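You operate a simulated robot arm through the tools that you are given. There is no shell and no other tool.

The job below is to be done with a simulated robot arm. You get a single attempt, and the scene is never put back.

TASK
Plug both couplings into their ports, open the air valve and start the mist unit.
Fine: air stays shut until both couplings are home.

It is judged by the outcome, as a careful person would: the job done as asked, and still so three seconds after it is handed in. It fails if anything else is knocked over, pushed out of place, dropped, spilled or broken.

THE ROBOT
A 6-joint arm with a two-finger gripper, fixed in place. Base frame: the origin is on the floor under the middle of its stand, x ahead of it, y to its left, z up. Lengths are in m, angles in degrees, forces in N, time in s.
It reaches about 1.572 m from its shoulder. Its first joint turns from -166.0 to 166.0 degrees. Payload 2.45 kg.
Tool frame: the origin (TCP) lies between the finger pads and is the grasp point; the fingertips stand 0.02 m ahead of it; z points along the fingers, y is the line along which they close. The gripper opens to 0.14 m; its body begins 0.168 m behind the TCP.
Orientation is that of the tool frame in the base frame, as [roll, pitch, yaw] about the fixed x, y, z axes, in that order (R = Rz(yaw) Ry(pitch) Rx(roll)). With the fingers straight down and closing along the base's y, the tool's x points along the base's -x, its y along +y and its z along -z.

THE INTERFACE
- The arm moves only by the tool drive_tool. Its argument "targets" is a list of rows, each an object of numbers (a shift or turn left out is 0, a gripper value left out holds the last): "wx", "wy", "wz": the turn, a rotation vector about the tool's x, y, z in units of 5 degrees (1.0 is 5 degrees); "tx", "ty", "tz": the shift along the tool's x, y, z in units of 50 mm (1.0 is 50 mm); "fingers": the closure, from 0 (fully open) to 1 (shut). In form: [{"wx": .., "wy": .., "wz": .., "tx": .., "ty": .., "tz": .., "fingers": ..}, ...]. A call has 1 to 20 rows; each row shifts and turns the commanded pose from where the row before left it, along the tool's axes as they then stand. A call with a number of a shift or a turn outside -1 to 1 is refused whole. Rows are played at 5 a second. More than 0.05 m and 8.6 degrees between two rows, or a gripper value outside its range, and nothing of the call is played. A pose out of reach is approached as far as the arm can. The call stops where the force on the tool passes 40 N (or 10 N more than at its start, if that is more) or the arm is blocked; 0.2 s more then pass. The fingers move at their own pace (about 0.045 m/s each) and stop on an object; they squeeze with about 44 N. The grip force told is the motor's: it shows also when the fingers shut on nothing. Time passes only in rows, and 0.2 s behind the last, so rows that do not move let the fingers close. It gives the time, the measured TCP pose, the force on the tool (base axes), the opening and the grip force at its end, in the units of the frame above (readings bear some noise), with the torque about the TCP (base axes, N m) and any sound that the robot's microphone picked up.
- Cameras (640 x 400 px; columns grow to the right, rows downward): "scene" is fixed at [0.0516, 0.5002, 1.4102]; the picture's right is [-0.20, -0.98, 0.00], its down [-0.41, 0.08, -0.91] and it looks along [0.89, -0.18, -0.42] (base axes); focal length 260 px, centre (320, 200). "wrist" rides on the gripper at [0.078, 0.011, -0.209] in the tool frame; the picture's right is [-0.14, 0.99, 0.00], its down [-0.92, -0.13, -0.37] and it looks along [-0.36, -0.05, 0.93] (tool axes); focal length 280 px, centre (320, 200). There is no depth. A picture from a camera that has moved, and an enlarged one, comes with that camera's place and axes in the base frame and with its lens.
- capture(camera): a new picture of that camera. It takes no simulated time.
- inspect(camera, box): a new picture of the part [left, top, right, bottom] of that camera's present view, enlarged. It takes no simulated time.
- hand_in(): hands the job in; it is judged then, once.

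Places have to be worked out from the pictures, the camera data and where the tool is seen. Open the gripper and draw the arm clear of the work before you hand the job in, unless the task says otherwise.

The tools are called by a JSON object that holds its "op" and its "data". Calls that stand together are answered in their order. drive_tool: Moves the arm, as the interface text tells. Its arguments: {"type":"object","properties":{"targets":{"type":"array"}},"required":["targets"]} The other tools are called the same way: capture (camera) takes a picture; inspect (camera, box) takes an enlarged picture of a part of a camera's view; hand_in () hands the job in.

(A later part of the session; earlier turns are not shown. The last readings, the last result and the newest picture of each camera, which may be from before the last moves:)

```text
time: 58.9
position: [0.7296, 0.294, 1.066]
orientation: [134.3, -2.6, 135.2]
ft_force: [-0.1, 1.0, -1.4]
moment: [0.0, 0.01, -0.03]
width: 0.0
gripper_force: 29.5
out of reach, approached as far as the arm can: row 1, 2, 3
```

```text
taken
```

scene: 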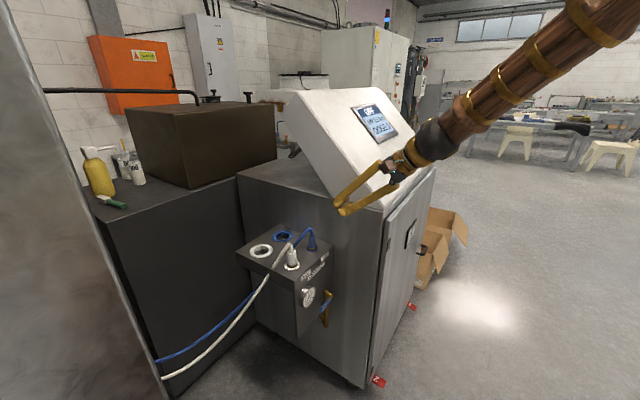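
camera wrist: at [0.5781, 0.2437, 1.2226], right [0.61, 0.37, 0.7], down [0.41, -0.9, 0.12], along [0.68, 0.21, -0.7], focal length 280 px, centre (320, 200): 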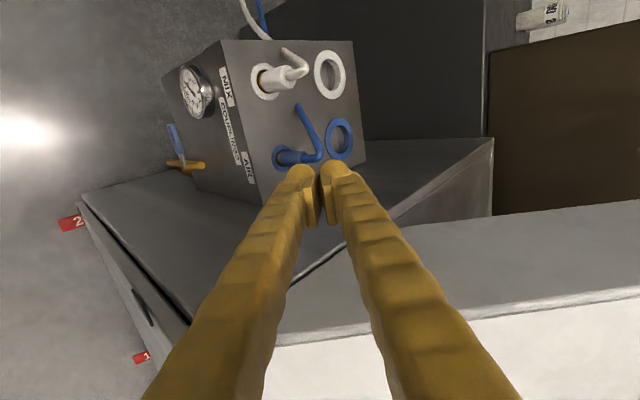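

The tool is back at about 45° pitch and reachable. I move to a staging point in front of the valve at about (0.655, 0.303, 0.80), in line with the lever's grip.

{"op": "drive_tool", "data": {"targets": [{"tx": 0.153, "ty": -0.744, "tz": 0.516}, {"tx": 0.153, "ty": -0.744, "tz": 0.516}, {"tx": 0.153, "ty": -0.744, "tz": 0.516}, {"tx": 0.153, "ty": -0.744, "tz": 0.516}, {"tx": 0.153, "ty": -0.744, "tz": 0.516}, {"tx": 0.153, "ty": -0.744, "tz": 0.516}, {}, {}]}}

{"op": "capture", "data": {"camera": "wrist"}}

{"op": "inspect", "data": {"camera": "scene", "box": [270, 210, 430, 340]}}

```text
time: 60.7
position: [0.6577, 0.3077, 0.7993]
orientation: [134.4, -2.6, 135.1]
ft_force: [0.1, -0.3, 0.2]
moment: [0.02, -0.02, -0.02]
width: 0.0
gripper_force: 29.0
```

```text
taken
camera wrist: at [0.5062, 0.2562, 0.9549], right [0.61, 0.37, 0.7], down [0.41, -0.9, 0.12], along [0.68, 0.21, -0.7], focal length 280 px, centre (320, 200)
```

wrist: 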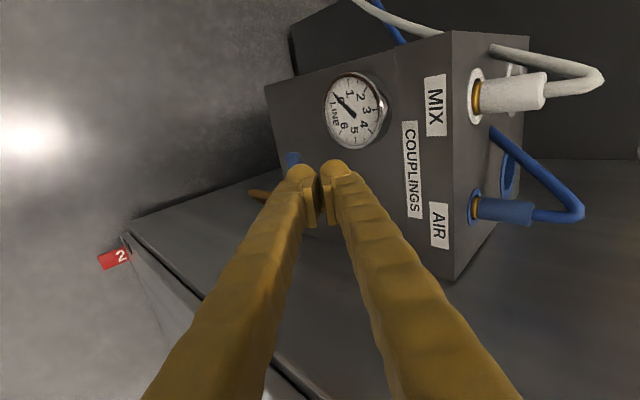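

```text
3.08 times, centred on (350, 275) of scene
camera zoom: at [0.0516, 0.5002, 1.4102], right [-0.2, -0.98, 0.0], down [-0.41, 0.08, -0.91], along [0.89, -0.18, -0.42], focal length 801 px, centre (228, -31)
```

zoom: 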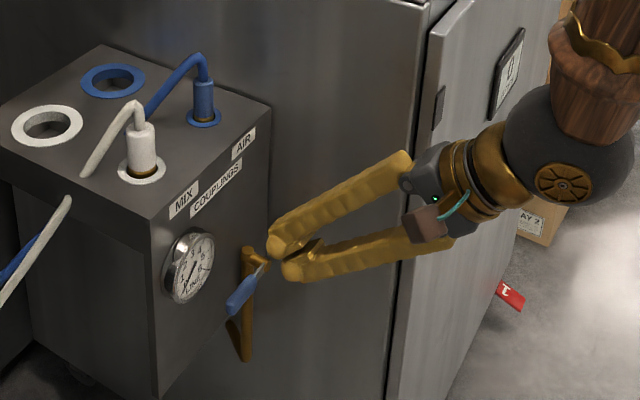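

The fingers are lined up just in front of the lever. I advance to about 15 mm above the grip and check.

{"op": "drive_tool", "data": {"targets": [{"tx": -0.034, "ty": -0.009, "tz": 0.636}, {"tx": -0.034, "ty": -0.009, "tz": 0.636}, {"tx": -0.034, "ty": -0.009, "tz": 0.636}, {}, {}]}}

{"op": "capture", "data": {"camera": "wrist"}}

{"op": "inspect", "data": {"camera": "scene", "box": [290, 250, 370, 340]}}

```text
time: 61.9
position: [0.7097, 0.3511, 0.7304]
orientation: [134.3, -2.5, 135.1]
ft_force: [0.0, 0.0, -0.2]
moment: [0.02, 0.02, 0.0]
width: 0.0
gripper_force: 29.9
```

```text
taken
camera wrist: at [0.5562, 0.3002, 0.8863], right [0.61, 0.37, 0.7], down [0.41, -0.9, 0.12], along [0.68, 0.21, -0.7], focal length 280 px, centre (320, 200)
```

wrist: 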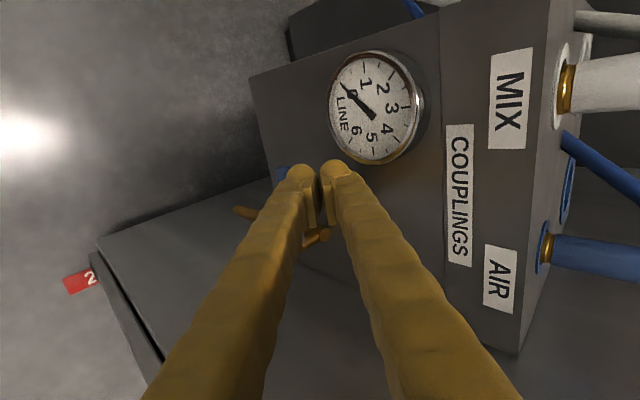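

```text
4.44 times, centred on (330, 295) of scene
camera zoom: at [0.0516, 0.5002, 1.4102], right [-0.2, -0.98, 0.0], down [-0.41, 0.08, -0.91], along [0.89, -0.18, -0.42], focal length 1157 px, centre (276, -222)
```

zoom: 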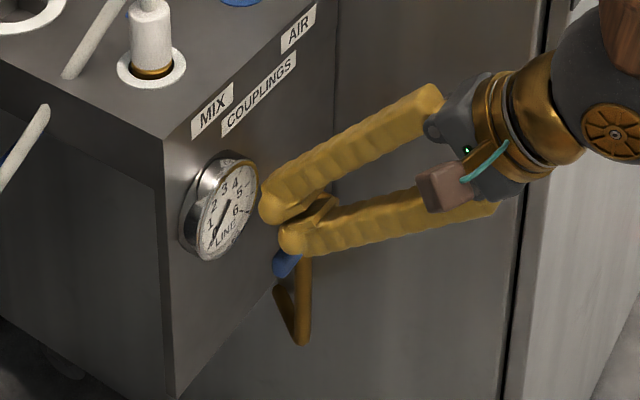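

The lower fingertip is directly above the blue grip. I press down about 33 mm, aiming for roughly 15° of lever rotation, to feel whether the lever turns that way.

{"op": "drive_tool", "data": {"targets": [{"tx": 0.033, "ty": -0.157, "tz": 0.153}, {"tx": 0.033, "ty": -0.157, "tz": 0.153}, {"tx": 0.033, "ty": -0.157, "tz": 0.153}, {}]}}

{"op": "capture", "data": {"camera": "wrist"}}

{"op": "inspect", "data": {"camera": "scene", "box": [290, 260, 360, 340]}}

```text
time: 62.9
position: [0.7001, 0.3526, 0.6999]
orientation: [134.3, -2.6, 135.1]
ft_force: [-0.4, -0.4, 0.0]
moment: [0.01, -0.02, -0.01]
width: 0.0
gripper_force: 29.6
```

```text
taken
camera wrist: at [0.5498, 0.3028, 0.8558], right [0.61, 0.37, 0.7], down [0.41, -0.9, 0.12], along [0.68, 0.21, -0.7], focal length 280 px, centre (320, 200)
```

wrist: 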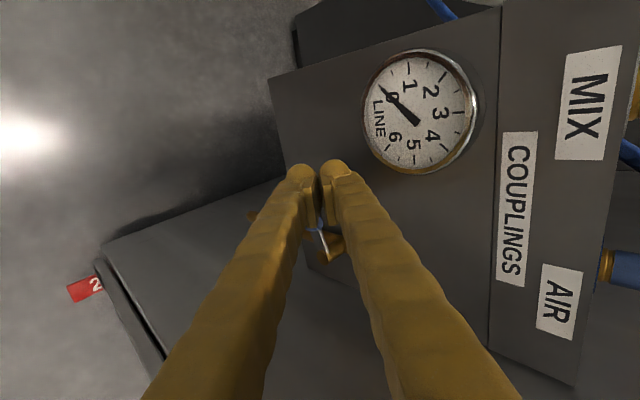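

```text
5.00 times, centred on (325, 300) of scene
camera zoom: at [0.0516, 0.5002, 1.4102], right [-0.2, -0.98, 0.0], down [-0.41, 0.08, -0.91], along [0.89, -0.18, -0.42], focal length 1302 px, centre (295, -300)
```

zoom: 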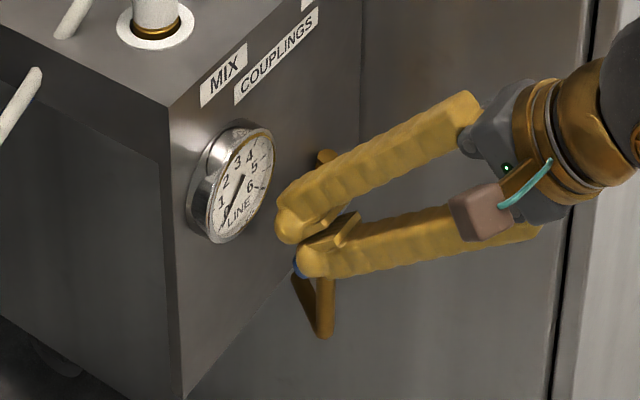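

There is no force yet. I zoom in to see whether the lever has turned or the fingertip is passing in front of it.

{"op": "inspect", "data": {"camera": "scene", "box": [308, 285, 338, 330]}}

{"op": "inspect", "data": {"camera": "wrist", "box": [240, 150, 360, 280]}}

```text
8.89 times, centred on (323, 308) of scene
camera zoom: at [0.0516, 0.5002, 1.4102], right [-0.2, -0.98, 0.0], down [-0.41, 0.08, -0.91], along [0.89, -0.18, -0.42], focal length 2314 px, centre (293, -756)
```

zoom: 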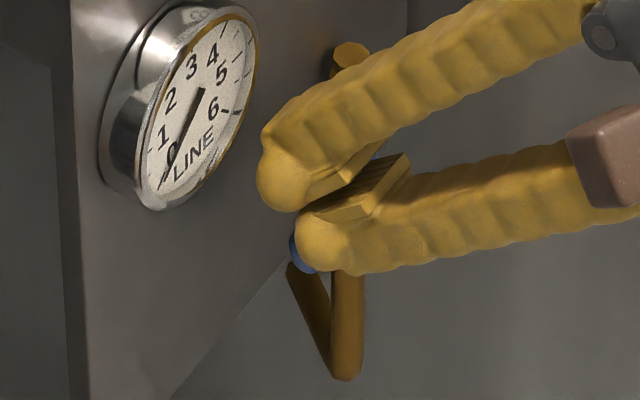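

```text
3.08 times, centred on (300, 215) of wrist
camera zoom: at [0.5498, 0.3028, 0.8558], right [0.61, 0.37, 0.7], down [0.41, -0.9, 0.12], along [0.68, 0.21, -0.7], focal length 863 px, centre (382, 154)
```

zoom: 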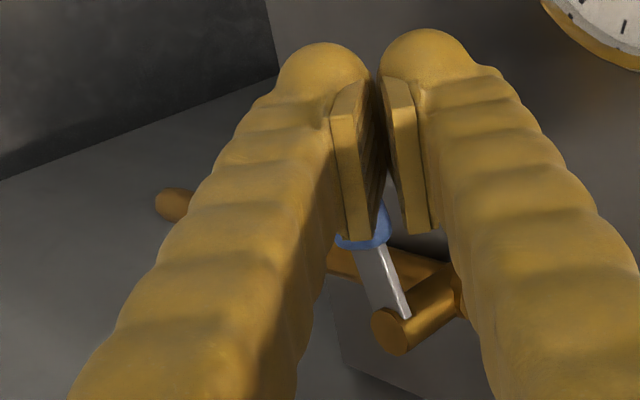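

The lever is turning down freely, about 10° so far. I continue along the arc toward 45°.

{"op": "drive_tool", "data": {"targets": [{"tx": -0.01, "ty": -0.123, "tz": 0.14}, {"tx": -0.03, "ty": -0.123, "tz": 0.14}, {"tx": -0.05, "ty": -0.123, "tz": 0.14}, {"tx": -0.062, "ty": -0.123, "tz": 0.14}, {}]}}

{"op": "inspect", "data": {"camera": "wrist", "box": [240, 130, 420, 280]}}

{"op": "inspect", "data": {"camera": "scene", "box": [308, 285, 338, 330]}}

```text
time: 64.1
position: [0.708, 0.3503, 0.662]
orientation: [134.3, -2.7, 135.1]
ft_force: [0.3, 0.4, -0.6]
moment: [0.0, 0.0, 0.02]
width: 0.0
gripper_force: 29.6
```

```text
2.67 times, centred on (330, 205) of wrist
camera zoom: at [0.5563, 0.3003, 0.8185], right [0.61, 0.37, 0.7], down [0.41, -0.9, 0.12], along [0.68, 0.21, -0.7], focal length 748 px, centre (293, 187)
```

zoom: 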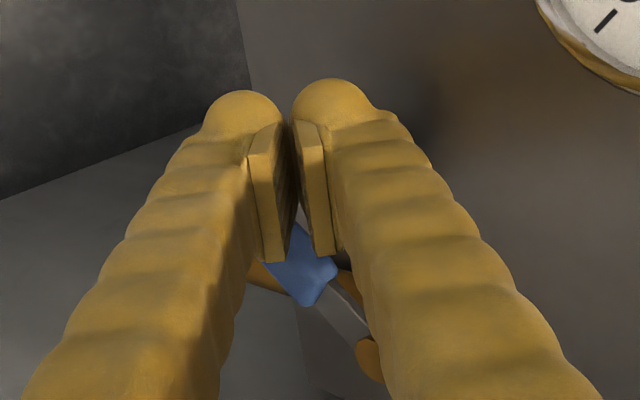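

```text
8.89 times, centred on (323, 308) of scene
camera zoom: at [0.0516, 0.5002, 1.4102], right [-0.2, -0.98, 0.0], down [-0.41, 0.08, -0.91], along [0.89, -0.18, -0.42], focal length 2314 px, centre (293, -756)
```

zoom: 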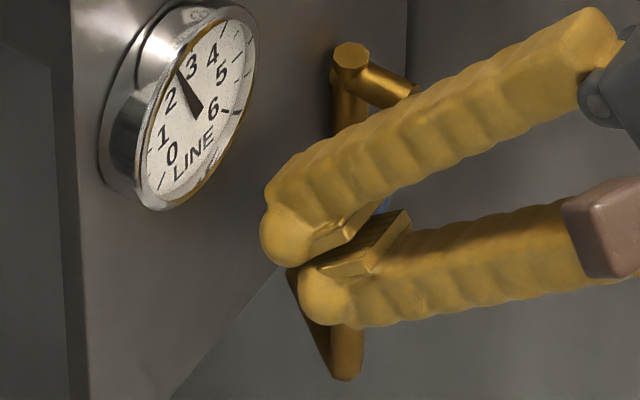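

The gauge needle has swung up and air is now flowing. I read the gauge and the display closely before turning further.

{"op": "inspect", "data": {"camera": "scene", "box": [298, 283, 320, 312]}}

{"op": "capture", "data": {"camera": "wrist"}}

{"op": "inspect", "data": {"camera": "scene", "box": [345, 95, 425, 180]}}

{"op": "inspect", "data": {"camera": "scene", "box": [240, 210, 340, 290]}}

```text
13.79 times, centred on (309, 298) of scene
camera zoom: at [0.0516, 0.5002, 1.4102], right [-0.2, -0.98, 0.0], down [-0.41, 0.08, -0.91], along [0.89, -0.18, -0.42], focal length 3592 px, centre (472, -1145)
```

zoom: 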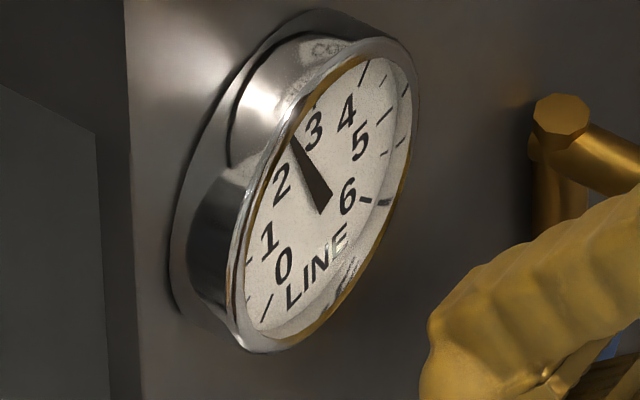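

```text
taken
camera wrist: at [0.5563, 0.3003, 0.8185], right [0.61, 0.37, 0.7], down [0.41, -0.9, 0.12], along [0.68, 0.21, -0.7], focal length 280 px, centre (320, 200)
```

wrist: 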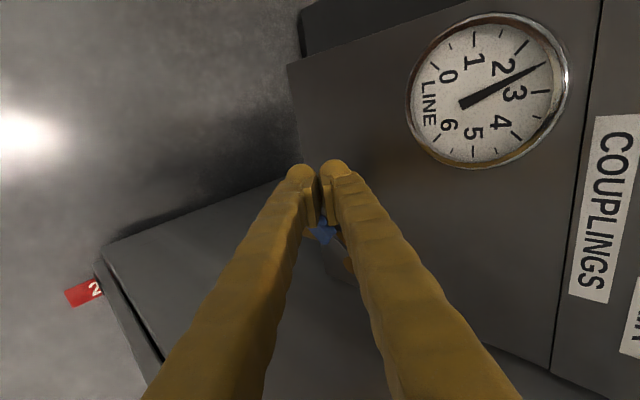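

```text
4.71 times, centred on (385, 138) of scene
camera zoom: at [0.0516, 0.5002, 1.4102], right [-0.2, -0.98, 0.0], down [-0.41, 0.08, -0.91], along [0.89, -0.18, -0.42], focal length 1225 px, centre (14, 494)
```

zoom: 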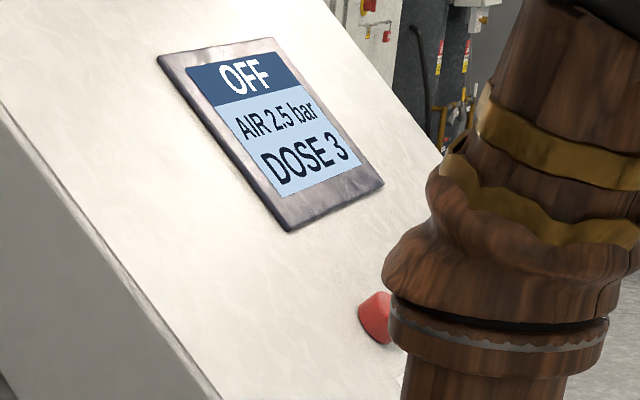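

```text
5.00 times, centred on (290, 250) of scene
camera zoom: at [0.0516, 0.5002, 1.4102], right [-0.2, -0.98, 0.0], down [-0.41, 0.08, -0.91], along [0.89, -0.18, -0.42], focal length 1302 px, centre (470, -50)
```

zoom: 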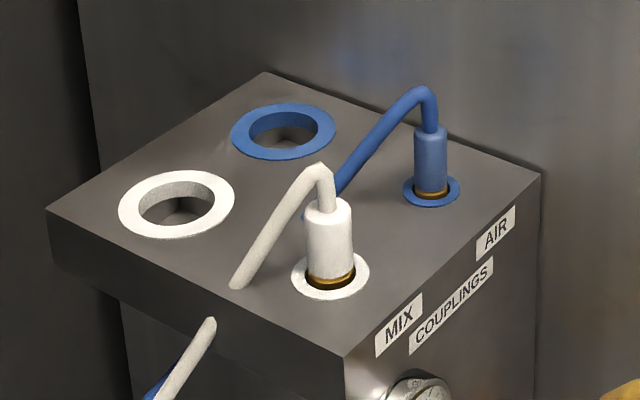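

The gauge reads 2.5, which matches the display's "AIR 2.5 bar", with the lever about half turned. I wait a second without moving to see whether the needle is steady.

{"op": "drive_tool", "data": {"targets": [{}, {}, {}, {}, {}]}}

{"op": "inspect", "data": {"camera": "wrist", "box": [390, 0, 590, 180]}}

{"op": "inspect", "data": {"camera": "wrist", "box": [280, 190, 380, 300]}}

```text
time: 65.3
position: [0.7074, 0.3515, 0.6626]
orientation: [134.3, -2.6, 135.1]
ft_force: [-0.4, -1.5, -0.8]
moment: [0.02, 0.01, 0.02]
width: 0.0
gripper_force: 29.3
```

```text
2.22 times, centred on (490, 90) of wrist
camera zoom: at [0.5563, 0.3002, 0.8186], right [0.61, 0.37, 0.7], down [0.41, -0.9, 0.12], along [0.68, 0.21, -0.7], focal length 623 px, centre (-58, 444)
```

zoom: 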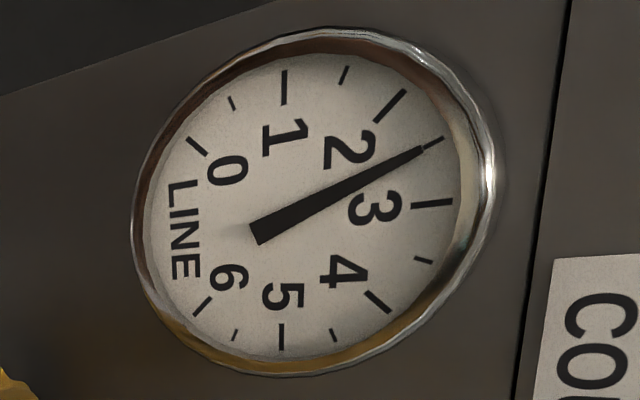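

```text
3.64 times, centred on (330, 245) of wrist
camera zoom: at [0.5563, 0.3002, 0.8186], right [0.61, 0.37, 0.7], down [0.41, -0.9, 0.12], along [0.68, 0.21, -0.7], focal length 1020 px, centre (284, 36)
```

zoom: 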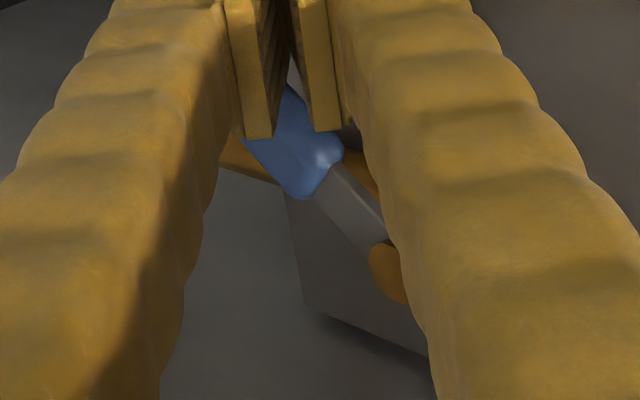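

The needle sits exactly and steadily on 2.5, which suggests that is the supply pressure once the valve opens rather than a reading proportional to lever angle. I turn a little further, to about 60°, and check the gauge again.

{"op": "drive_tool", "data": {"targets": [{"tx": -0.09, "ty": -0.106, "tz": 0.104}, {"tx": -0.11, "ty": -0.106, "tz": 0.104}, {}, {}]}}

{"op": "inspect", "data": {"camera": "wrist", "box": [420, 0, 620, 180]}}

{"op": "inspect", "data": {"camera": "scene", "box": [298, 280, 338, 330]}}

```text
time: 66.3
position: [0.7135, 0.3448, 0.6464]
orientation: [134.3, -2.5, 135.1]
ft_force: [-0.4, 0.1, 0.0]
moment: [-0.02, -0.01, 0.04]
width: 0.0
gripper_force: 29.6
```

```text
2.22 times, centred on (520, 90) of wrist
camera zoom: at [0.5621, 0.294, 0.8032], right [0.61, 0.37, 0.7], down [0.41, -0.9, 0.12], along [0.68, 0.21, -0.7], focal length 623 px, centre (-124, 444)
```

zoom: 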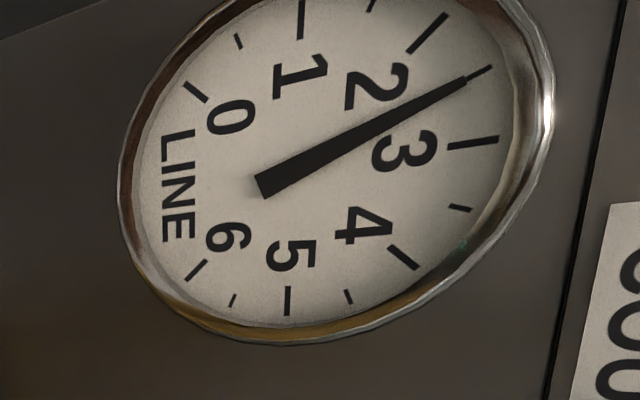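

```text
8.00 times, centred on (318, 305) of scene
camera zoom: at [0.0516, 0.5002, 1.4102], right [-0.2, -0.98, 0.0], down [-0.41, 0.08, -0.91], along [0.89, -0.18, -0.42], focal length 2083 px, centre (336, -640)
```

zoom: 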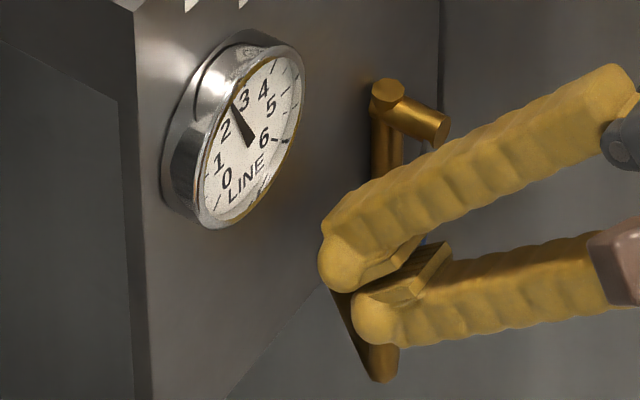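

The gauge still reads 2.5, so it is the line pressure. I continue the arc and bring the lever fully in line with the pipe.

{"op": "drive_tool", "data": {"targets": [{"tx": -0.146, "ty": -0.085, "tz": 0.082}, {"tx": -0.146, "ty": -0.085, "tz": 0.082}, {"tx": -0.109, "ty": -0.037, "tz": 0.036}, {"tx": -0.109, "ty": -0.037, "tz": 0.036}, {"tx": -0.109, "ty": -0.037, "tz": 0.036}, {}, {}]}}

{"op": "capture", "data": {"camera": "wrist"}}

{"op": "inspect", "data": {"camera": "scene", "box": [298, 280, 338, 330]}}

```text
time: 67.4
position: [0.7295, 0.328, 0.6277]
orientation: [134.3, -2.5, 135.6]
ft_force: [-7.8, 9.5, 1.9]
moment: [0.03, -0.05, 0.18]
width: 0.0004
gripper_force: 29.4
stopped in row 5: the force on the tool passed its limit at 48 N (the readings are from after the stop); the commanded pose is now the measured one
```

```text
taken
camera wrist: at [0.5785, 0.2761, 0.7836], right [0.61, 0.37, 0.7], down [0.41, -0.9, 0.12], along [0.68, 0.22, -0.7], focal length 280 px, centre (320, 200)
```

wrist: 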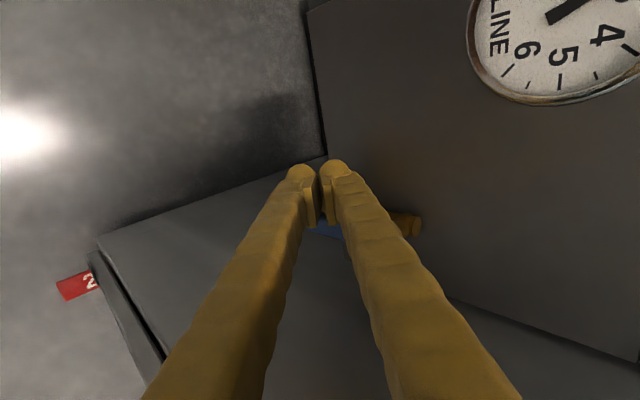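

```text
8.00 times, centred on (318, 305) of scene
camera zoom: at [0.0516, 0.5002, 1.4102], right [-0.2, -0.98, 0.0], down [-0.41, 0.08, -0.91], along [0.89, -0.18, -0.42], focal length 2083 px, centre (336, -640)
```

zoom: 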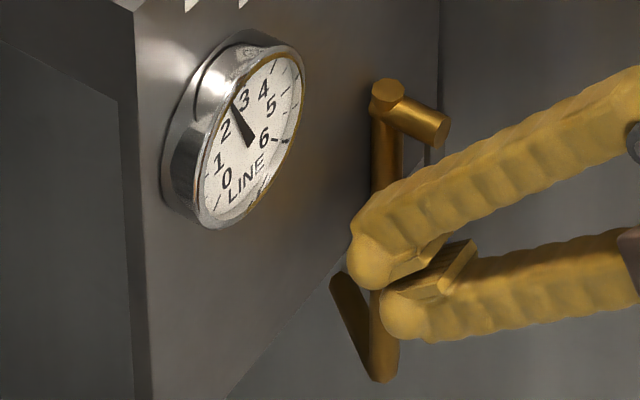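

The lever reached its stop with the gauge at 2.5. I back off sideways, then withdraw to see the lever.

{"op": "drive_tool", "data": {"targets": [{"tx": 0.3}, {"tx": 0.5}, {"tz": -0.8}, {"tz": -0.8}, {}]}}

{"op": "capture", "data": {"camera": "wrist"}}

{"op": "inspect", "data": {"camera": "scene", "box": [290, 270, 345, 335]}}

```text
time: 68.6
position: [0.6648, 0.315, 0.6859]
orientation: [134.3, -2.6, 135.5]
ft_force: [-0.2, 0.0, 0.1]
moment: [0.01, 0.0, 0.0]
width: 0.0
gripper_force: 29.9
```

```text
taken
camera wrist: at [0.5133, 0.2637, 0.8425], right [0.61, 0.37, 0.7], down [0.41, -0.9, 0.12], along [0.68, 0.21, -0.7], focal length 280 px, centre (320, 200)
```

wrist: 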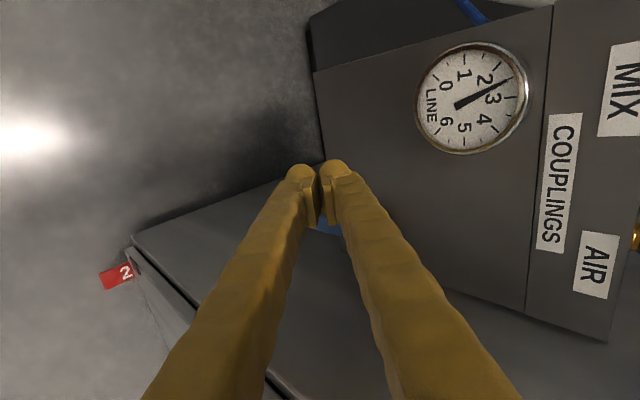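

```text
6.15 times, centred on (318, 302) of scene
camera zoom: at [0.0516, 0.5002, 1.4102], right [-0.2, -0.98, 0.0], down [-0.41, 0.08, -0.91], along [0.89, -0.18, -0.42], focal length 1602 px, centre (335, -431)
```

zoom: 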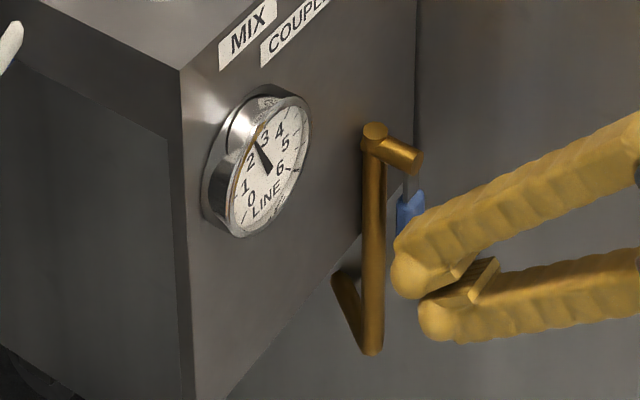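

The lever now hangs in line with the pipe, fully open, and the gauge holds 2.5. Next is START, which I estimate at about (1.085, −0.123, 1.116) on the 45° panel, so the present tool pitch is right for pressing it. First I rise straight up.

{"op": "drive_tool", "data": {"targets": [{"tx": 0.042, "ty": 0.672, "tz": -0.656}, {"tx": 0.042, "ty": 0.672, "tz": -0.656}, {"tx": 0.042, "ty": 0.672, "tz": -0.656}, {"tx": 0.042, "ty": 0.672, "tz": -0.656}, {"tx": 0.042, "ty": 0.672, "tz": -0.656}, {"tx": 0.042, "ty": 0.672, "tz": -0.656}, {"tx": 0.042, "ty": 0.672, "tz": -0.656}, {"tx": 0.042, "ty": 0.672, "tz": -0.656}, {"tx": 0.042, "ty": 0.672, "tz": -0.656}, {"tx": 0.042, "ty": 0.672, "tz": -0.656}, {"tx": 0.042, "ty": 0.672, "tz": -0.656}, {"tx": 0.042, "ty": 0.672, "tz": -0.656}, {"tx": 0.042, "ty": 0.672, "tz": -0.656}, {}]}}

{"op": "inspect", "data": {"camera": "scene", "box": [240, 210, 350, 335]}}

{"op": "capture", "data": {"camera": "scene"}}

```text
time: 71.6
position: [0.6676, 0.312, 1.2968]
orientation: [134.2, -2.7, 135.5]
ft_force: [0.6, -0.6, 0.4]
moment: [0.02, -0.02, 0.0]
width: 0.0002
gripper_force: 29.3
```

```text
3.20 times, centred on (295, 272) of scene
camera zoom: at [0.0516, 0.5002, 1.4102], right [-0.2, -0.98, 0.0], down [-0.41, 0.08, -0.91], along [0.89, -0.18, -0.42], focal length 833 px, centre (400, -32)
```

zoom: 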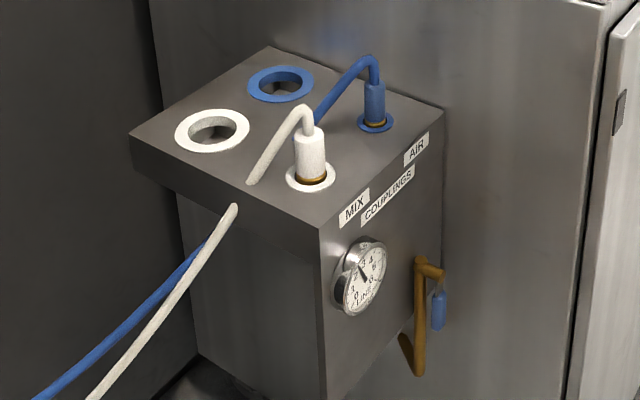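

```text
taken
```

scene: 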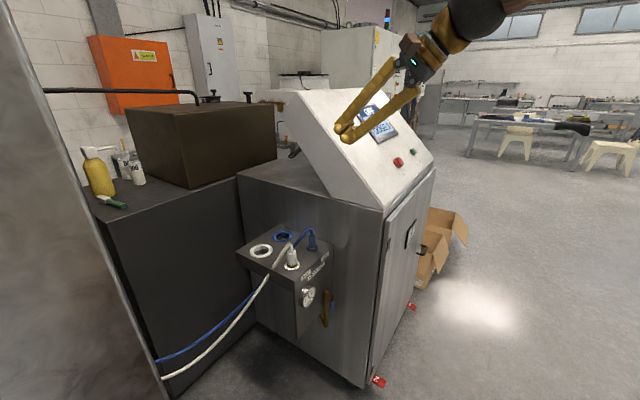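

The valve lever is down, the gauge is at 2.5, and both couplings are in place. I travel across in front of the panel toward START at a safe height.

{"op": "drive_tool", "data": {"targets": [{"tx": -0.925, "ty": -0.1, "tz": -0.164}, {"tx": -0.925, "ty": -0.1, "tz": -0.164}, {"tx": -0.925, "ty": -0.1, "tz": -0.164}, {"tx": -0.925, "ty": -0.1, "tz": -0.164}, {"tx": -0.925, "ty": -0.1, "tz": -0.164}, {"tx": -0.925, "ty": -0.1, "tz": -0.164}, {"tx": -0.925, "ty": -0.1, "tz": -0.164}, {"tx": -0.925, "ty": -0.1, "tz": -0.164}, {"tx": -0.925, "ty": -0.1, "tz": -0.164}, {"tx": -0.925, "ty": -0.1, "tz": -0.164}, {"tx": -0.925, "ty": -0.1, "tz": -0.164}, {"tx": -0.925, "ty": -0.1, "tz": -0.164}, {"tx": -0.925, "ty": -0.1, "tz": -0.164}, {}, {}]}}

{"op": "capture", "data": {"camera": "wrist"}}

{"op": "capture", "data": {"camera": "scene"}}

```text
time: 74.8
position: [1.0049, -0.1999, 1.2951]
orientation: [134.4, -2.6, 135.5]
ft_force: [-0.1, -0.2, 0.2]
moment: [-0.02, -0.02, 0.01]
width: 0.0
gripper_force: 29.0
```

```text
taken
camera wrist: at [0.8546, -0.2502, 1.4513], right [0.61, 0.37, 0.7], down [0.41, -0.9, 0.12], along [0.68, 0.22, -0.7], focal length 280 px, centre (320, 200)
```

wrist: 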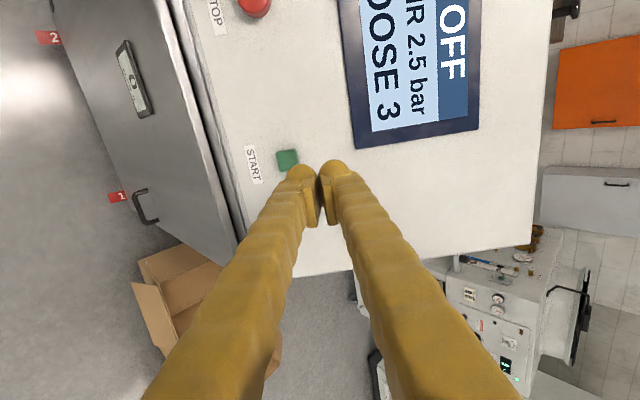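

```text
taken
```

scene: 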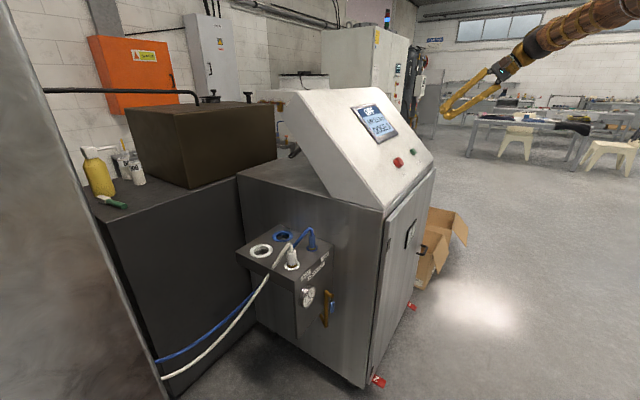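

START is visible, and I place it at (1.083, −0.123, 1.115); the display reads OFF. I move in front of it so that one fingertip points at the button centre, about 70 mm short, and check alignment.

{"op": "drive_tool", "data": {"targets": [{"tx": -0.073, "ty": -0.247, "tz": 0.667}, {"tx": -0.073, "ty": -0.247, "tz": 0.667}, {"tx": -0.073, "ty": -0.247, "tz": 0.667}, {}, {}]}}

{"op": "capture", "data": {"camera": "wrist"}}

{"op": "inspect", "data": {"camera": "wrist", "box": [250, 110, 390, 230]}}

{"op": "inspect", "data": {"camera": "scene", "box": [380, 80, 500, 190]}}

```text
time: 76.0
position: [1.044, -0.1666, 1.1983]
orientation: [134.3, -2.6, 135.5]
ft_force: [-0.4, 0.4, 0.1]
moment: [-0.01, -0.01, -0.03]
width: 0.0
gripper_force: 29.6
```

```text
taken
camera wrist: at [0.893, -0.218, 1.3542], right [0.61, 0.37, 0.7], down [0.41, -0.9, 0.12], along [0.68, 0.22, -0.7], focal length 280 px, centre (320, 200)
```

wrist: 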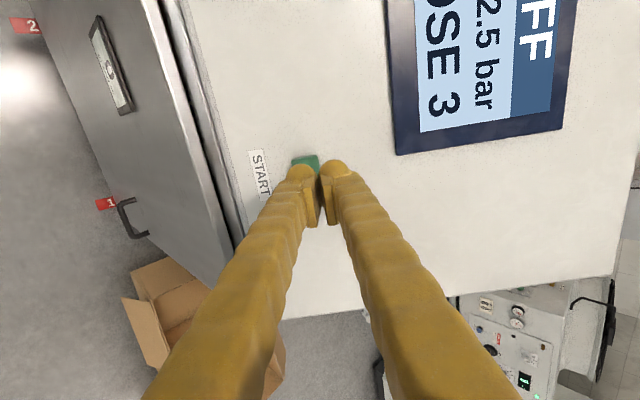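

```text
3.33 times, centred on (320, 170) of wrist
camera zoom: at [0.893, -0.218, 1.3542], right [0.61, 0.37, 0.7], down [0.41, -0.9, 0.12], along [0.68, 0.22, -0.7], focal length 935 px, centre (320, 300)
```

zoom: 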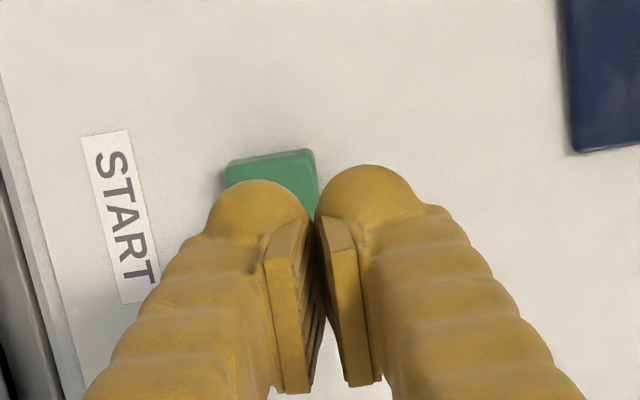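

```text
3.64 times, centred on (440, 135) of scene
camera zoom: at [0.0516, 0.5002, 1.4102], right [-0.2, -0.98, 0.0], down [-0.41, 0.08, -0.91], along [0.89, -0.18, -0.42], focal length 947 px, centre (-116, 436)
```

zoom: 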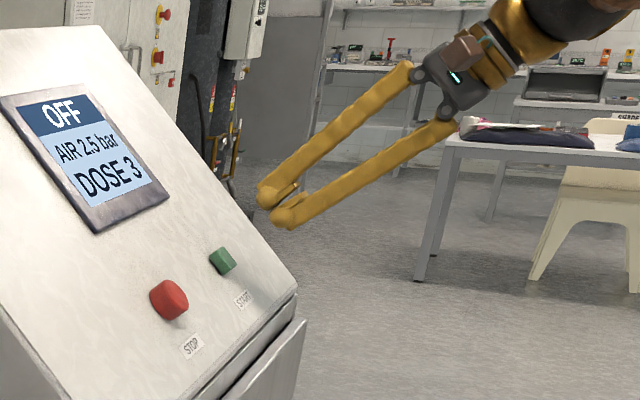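

The lower fingertip is lined up with the green button, a few millimetres high in x. I trim that and advance 45 mm, then check the remaining gap.

{"op": "drive_tool", "data": {"targets": [{"tx": -0.06, "tz": 0.3}, {"tz": 0.3}, {"tz": 0.3}, {}, {}]}}

{"op": "inspect", "data": {"camera": "wrist", "box": [250, 110, 390, 230]}}

{"op": "inspect", "data": {"camera": "scene", "box": [385, 120, 445, 180]}}

```text
time: 77.2
position: [1.0675, -0.1439, 1.1666]
orientation: [134.3, -2.7, 135.5]
ft_force: [0.2, 0.7, 0.8]
moment: [-0.03, -0.02, -0.02]
width: 0.0002
gripper_force: 29.2
```

```text
3.33 times, centred on (320, 170) of wrist
camera zoom: at [0.9159, -0.1961, 1.3223], right [0.61, 0.37, 0.7], down [0.41, -0.9, 0.12], along [0.68, 0.22, -0.7], focal length 935 px, centre (320, 300)
```

zoom: 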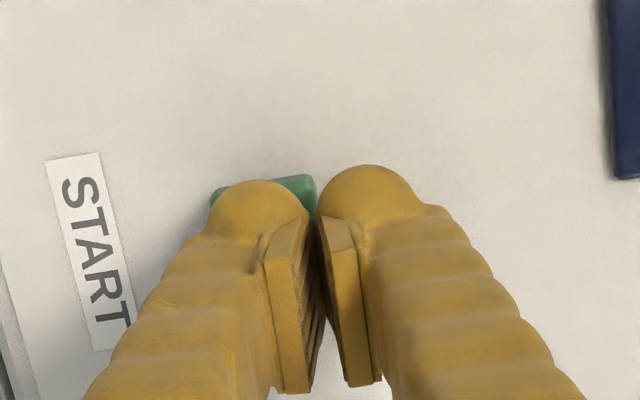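

```text
6.67 times, centred on (415, 150) of scene
camera zoom: at [0.0516, 0.5002, 1.4102], right [-0.2, -0.98, 0.0], down [-0.41, 0.08, -0.91], along [0.89, -0.18, -0.42], focal length 1736 px, centre (-313, 533)
```

zoom: 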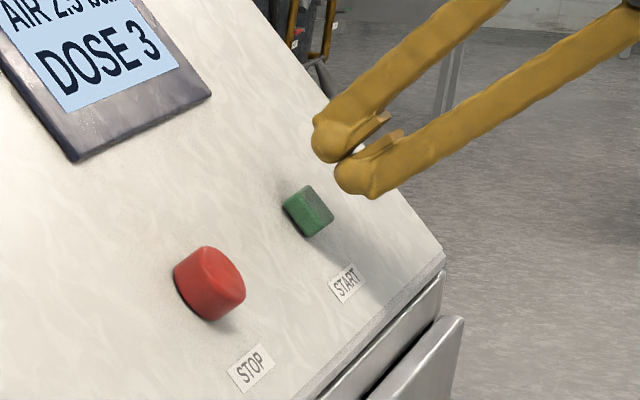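

The fingertip is on line with START with roughly 20 to 30 mm to go. I advance slowly and watch for the first contact.

{"op": "drive_tool", "data": {"targets": [{"tz": 0.1}, {"tz": 0.1}, {"tz": 0.1}, {}]}}

{"op": "inspect", "data": {"camera": "scene", "box": [345, 95, 445, 180]}}

```text
time: 78.2
position: [1.0741, -0.1358, 1.1559]
orientation: [134.4, -2.6, 135.5]
ft_force: [-0.4, -0.7, 0.0]
moment: [0.02, 0.0, -0.02]
width: 0.0002
gripper_force: 29.3
```

```text
4.71 times, centred on (395, 138) of scene
camera zoom: at [0.0516, 0.5002, 1.4102], right [-0.2, -0.98, 0.0], down [-0.41, 0.08, -0.91], along [0.89, -0.18, -0.42], focal length 1225 px, centre (-33, 494)
```

zoom: 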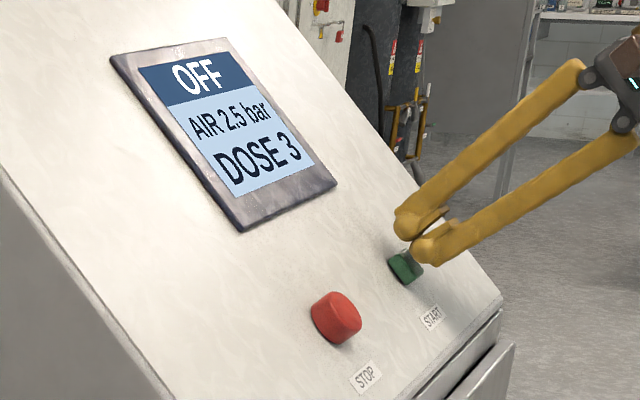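

There is no contact yet, but the tip is close. I continue in 3 mm steps.

{"op": "drive_tool", "data": {"targets": [{"tz": 0.06}, {"tz": 0.06}, {"tz": 0.06}, {}]}}

{"op": "inspect", "data": {"camera": "scene", "box": [345, 95, 445, 180]}}

```text
time: 79.2
position: [1.0796, -0.1339, 1.1504]
orientation: [134.2, -2.6, 135.4]
ft_force: [-0.8, -1.6, -0.1]
moment: [-0.04, 0.01, -0.01]
width: 0.0
gripper_force: 29.1
```

```text
4.71 times, centred on (395, 138) of scene
camera zoom: at [0.0516, 0.5002, 1.4102], right [-0.2, -0.98, 0.0], down [-0.41, 0.08, -0.91], along [0.89, -0.18, -0.42], focal length 1225 px, centre (-33, 494)
```

zoom: 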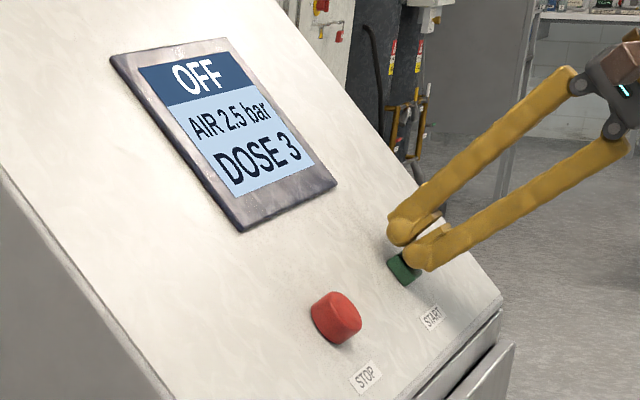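

The fingertip is now at the button's face with nothing yet felt. I press on in small steps.

{"op": "drive_tool", "data": {"targets": [{"tz": 0.06}, {"tz": 0.06}, {}]}}

{"op": "inspect", "data": {"camera": "scene", "box": [345, 95, 445, 180]}}

{"op": "inspect", "data": {"camera": "wrist", "box": [250, 110, 390, 230]}}

```text
time: 80.0
position: [1.081, -0.1298, 1.1465]
orientation: [134.4, -2.7, 135.5]
ft_force: [-0.6, -3.9, 3.5]
moment: [-0.09, -0.05, -0.02]
width: 0.0
gripper_force: 29.5
heard: click
```

```text
4.71 times, centred on (395, 138) of scene
camera zoom: at [0.0516, 0.5002, 1.4102], right [-0.2, -0.98, 0.0], down [-0.41, 0.08, -0.91], along [0.89, -0.18, -0.42], focal length 1225 px, centre (-33, 494)
```

zoom: 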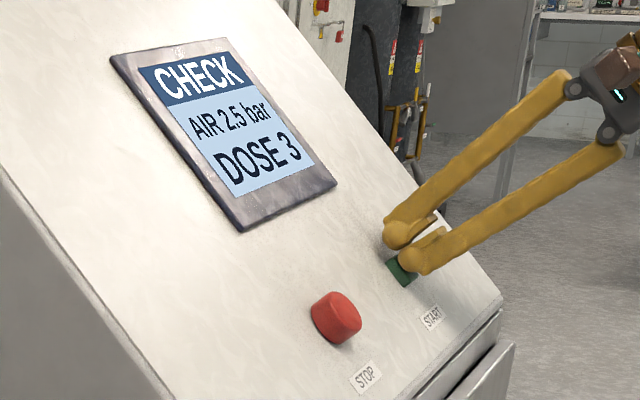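

```text
3.33 times, centred on (320, 170) of wrist
camera zoom: at [0.9302, -0.1812, 1.3035], right [0.61, 0.37, 0.7], down [0.41, -0.9, 0.12], along [0.68, 0.22, -0.7], focal length 935 px, centre (320, 300)
```

zoom: 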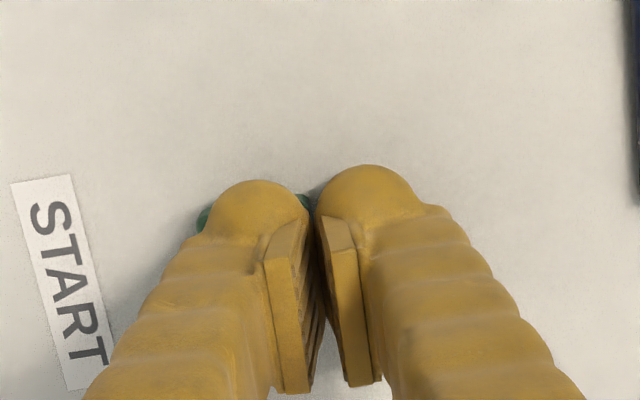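

A click was heard and the display changed from OFF to CHECK. I let go of the button and wait a moment to see what the unit does.

{"op": "drive_tool", "data": {"targets": [{"tz": -0.4}, {"tz": -0.4}, {}, {}, {}]}}

{"op": "inspect", "data": {"camera": "scene", "box": [345, 95, 445, 180]}}

{"op": "inspect", "data": {"camera": "scene", "box": [240, 210, 350, 335]}}

```text
time: 81.2
position: [1.0623, -0.1518, 1.1746]
orientation: [134.3, -2.6, 135.6]
ft_force: [0.2, 0.2, 0.5]
moment: [0.0, 0.01, 0.0]
width: 0.0001
gripper_force: 29.2
```

```text
4.71 times, centred on (395, 138) of scene
camera zoom: at [0.0516, 0.5002, 1.4102], right [-0.2, -0.98, 0.0], down [-0.41, 0.08, -0.91], along [0.89, -0.18, -0.42], focal length 1225 px, centre (-33, 494)
```

zoom: 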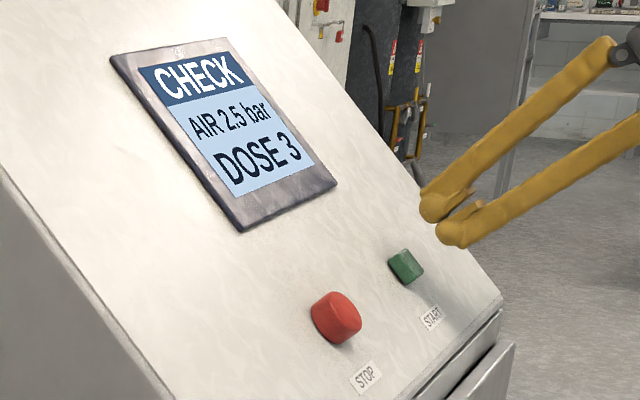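

```text
3.20 times, centred on (295, 272) of scene
camera zoom: at [0.0516, 0.5002, 1.4102], right [-0.2, -0.98, 0.0], down [-0.41, 0.08, -0.91], along [0.89, -0.18, -0.42], focal length 833 px, centre (400, -32)
```

zoom: 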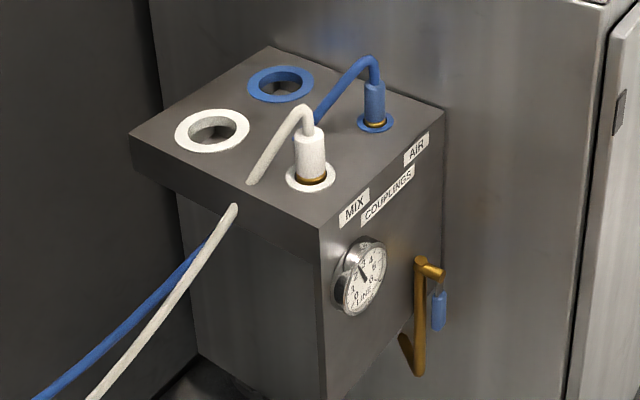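

It still shows CHECK. I wait a few seconds to learn whether it is a self-test or a fault.

{"op": "drive_tool", "data": {"targets": [{}, {}, {}, {}, {}, {}, {}, {}, {}, {}, {}, {}, {}, {}, {}, {}, {}, {}, {}, {}]}}

{"op": "inspect", "data": {"camera": "scene", "box": [345, 95, 445, 180]}}

{"op": "inspect", "data": {"camera": "wrist", "box": [370, 0, 640, 200]}}

```text
time: 85.4
position: [1.0622, -0.1515, 1.1744]
orientation: [134.3, -2.6, 135.6]
ft_force: [-0.5, 1.1, -0.6]
moment: [-0.02, 0.0, -0.02]
width: 0.0001
gripper_force: 28.9
```

```text
4.71 times, centred on (395, 138) of scene
camera zoom: at [0.0516, 0.5002, 1.4102], right [-0.2, -0.98, 0.0], down [-0.41, 0.08, -0.91], along [0.89, -0.18, -0.42], focal length 1225 px, centre (-33, 494)
```

zoom: 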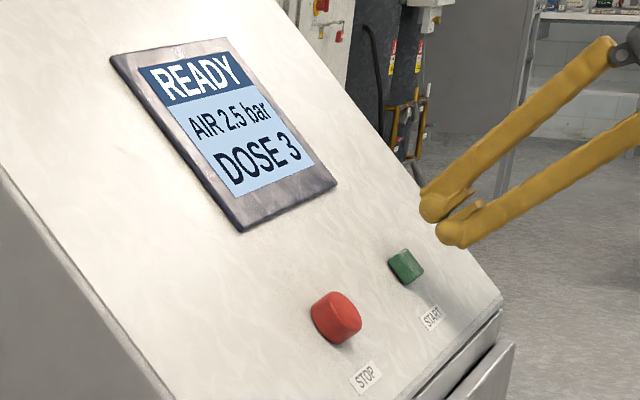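

```text
2.00 times, centred on (505, 100) of wrist
camera zoom: at [0.911, -0.2029, 1.3316], right [0.61, 0.37, 0.7], down [0.41, -0.9, 0.12], along [0.68, 0.22, -0.7], focal length 561 px, centre (-50, 400)
```

zoom: 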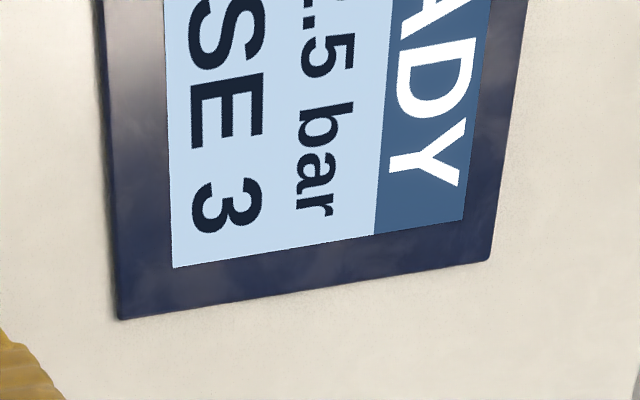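

The unit passed its check and shows READY. I wait briefly to see whether it starts by itself before pressing again.

{"op": "drive_tool", "data": {"targets": [{}, {}, {}, {}, {}, {}, {}, {}, {}, {}, {}, {}, {}, {}, {}, {}, {}, {}, {}, {}]}}

{"op": "inspect", "data": {"camera": "scene", "box": [345, 95, 445, 180]}}

```text
time: 89.6
position: [1.0623, -0.1518, 1.1757]
orientation: [134.3, -2.6, 135.5]
ft_force: [-0.3, 0.2, 0.5]
moment: [0.04, 0.0, 0.01]
width: 0.0
gripper_force: 29.5
```

```text
4.71 times, centred on (395, 138) of scene
camera zoom: at [0.0516, 0.5002, 1.4102], right [-0.2, -0.98, 0.0], down [-0.41, 0.08, -0.91], along [0.89, -0.18, -0.42], focal length 1225 px, centre (-33, 494)
```

zoom: 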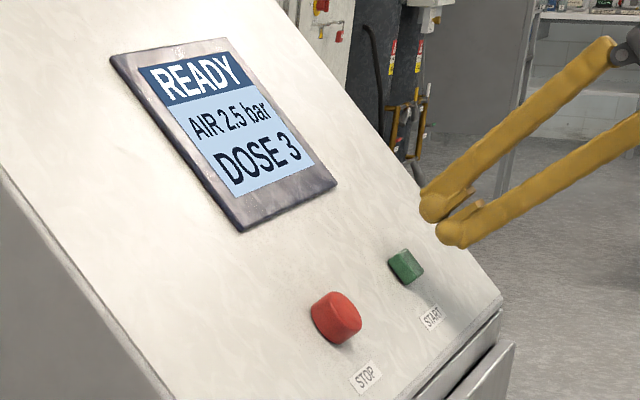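

READY persists, so the unit is waiting for START to run. I press START once more, the same way.

{"op": "drive_tool", "data": {"targets": [{"tz": 0.35}, {"tz": 0.3}, {}, {"tz": 0.06}, {"tz": 0.06}, {"tz": 0.05}, {}]}}

{"op": "inspect", "data": {"camera": "scene", "box": [345, 95, 445, 180]}}

```text
time: 91.2
position: [1.0818, -0.1297, 1.1473]
orientation: [134.3, -2.6, 135.5]
ft_force: [-4.3, -7.4, 3.7]
moment: [-0.16, 0.06, -0.12]
width: 0.0
gripper_force: 29.5
heard: click
```

```text
4.71 times, centred on (395, 138) of scene
camera zoom: at [0.0516, 0.5002, 1.4102], right [-0.2, -0.98, 0.0], down [-0.41, 0.08, -0.91], along [0.89, -0.18, -0.42], focal length 1225 px, centre (-33, 494)
```

zoom: 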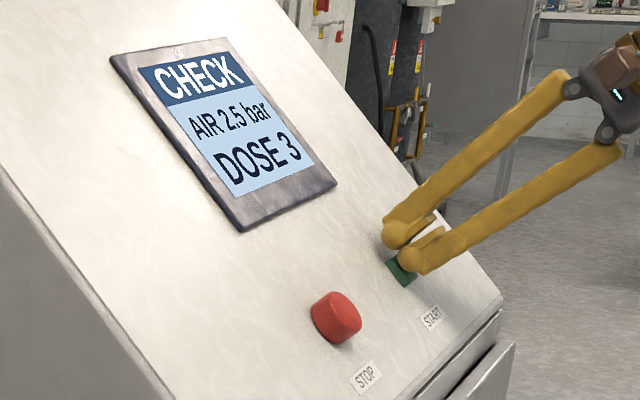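

It went to CHECK again. I release and watch the display at short intervals to see exactly what sequence follows.

{"op": "drive_tool", "data": {"targets": [{"tz": -0.4}, {"tz": -0.42}, {}]}}

{"op": "inspect", "data": {"camera": "scene", "box": [345, 95, 445, 180]}}

```text
time: 92.0
position: [1.061, -0.1504, 1.1721]
orientation: [134.3, -2.7, 135.5]
ft_force: [0.2, -0.3, 0.0]
moment: [-0.04, -0.02, -0.01]
width: 0.0002
gripper_force: 29.3
```

```text
4.71 times, centred on (395, 138) of scene
camera zoom: at [0.0516, 0.5002, 1.4102], right [-0.2, -0.98, 0.0], down [-0.41, 0.08, -0.91], along [0.89, -0.18, -0.42], focal length 1225 px, centre (-33, 494)
```

zoom: 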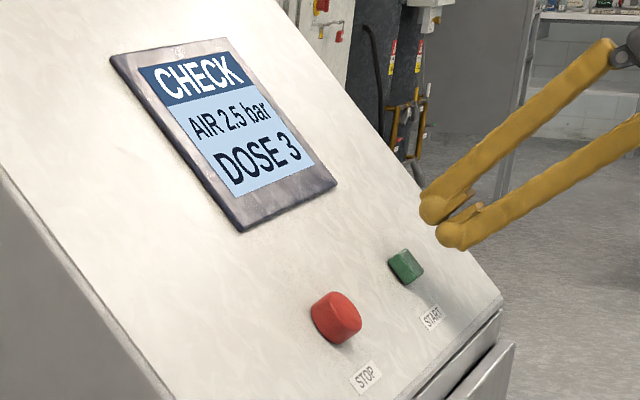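

The display is still on CHECK. I step time in half-second pieces and keep reading it.

{"op": "drive_tool", "data": {"targets": [{}, {}, {}]}}

{"op": "inspect", "data": {"camera": "scene", "box": [345, 95, 445, 180]}}

```text
time: 92.8
position: [1.0615, -0.1507, 1.1736]
orientation: [134.3, -2.6, 135.5]
ft_force: [0.3, -0.5, -0.5]
moment: [0.02, 0.04, 0.0]
width: 0.0003
gripper_force: 29.6
```

```text
4.71 times, centred on (395, 138) of scene
camera zoom: at [0.0516, 0.5002, 1.4102], right [-0.2, -0.98, 0.0], down [-0.41, 0.08, -0.91], along [0.89, -0.18, -0.42], focal length 1225 px, centre (-33, 494)
```

zoom: 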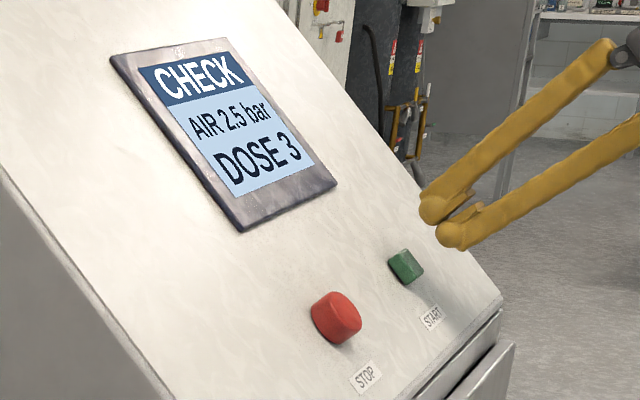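

CHECK continues; I keep watching.

{"op": "drive_tool", "data": {"targets": [{}, {}, {}]}}

{"op": "inspect", "data": {"camera": "scene", "box": [345, 95, 445, 180]}}

```text
time: 93.6
position: [1.0619, -0.1509, 1.1738]
orientation: [134.2, -2.6, 135.4]
ft_force: [-0.2, -0.4, -0.2]
moment: [0.01, -0.01, 0.02]
width: 0.0
gripper_force: 29.1
```

```text
4.71 times, centred on (395, 138) of scene
camera zoom: at [0.0516, 0.5002, 1.4102], right [-0.2, -0.98, 0.0], down [-0.41, 0.08, -0.91], along [0.89, -0.18, -0.42], focal length 1225 px, centre (-33, 494)
```

zoom: 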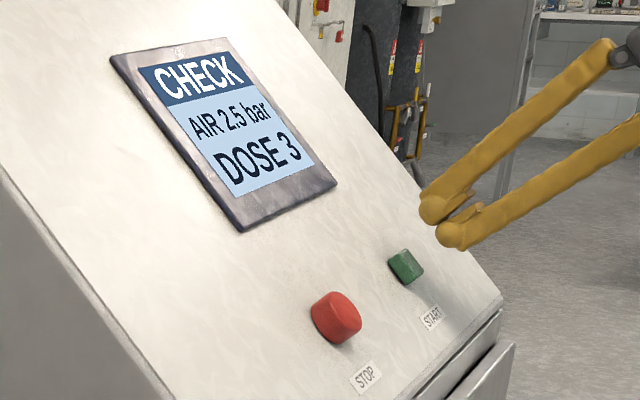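

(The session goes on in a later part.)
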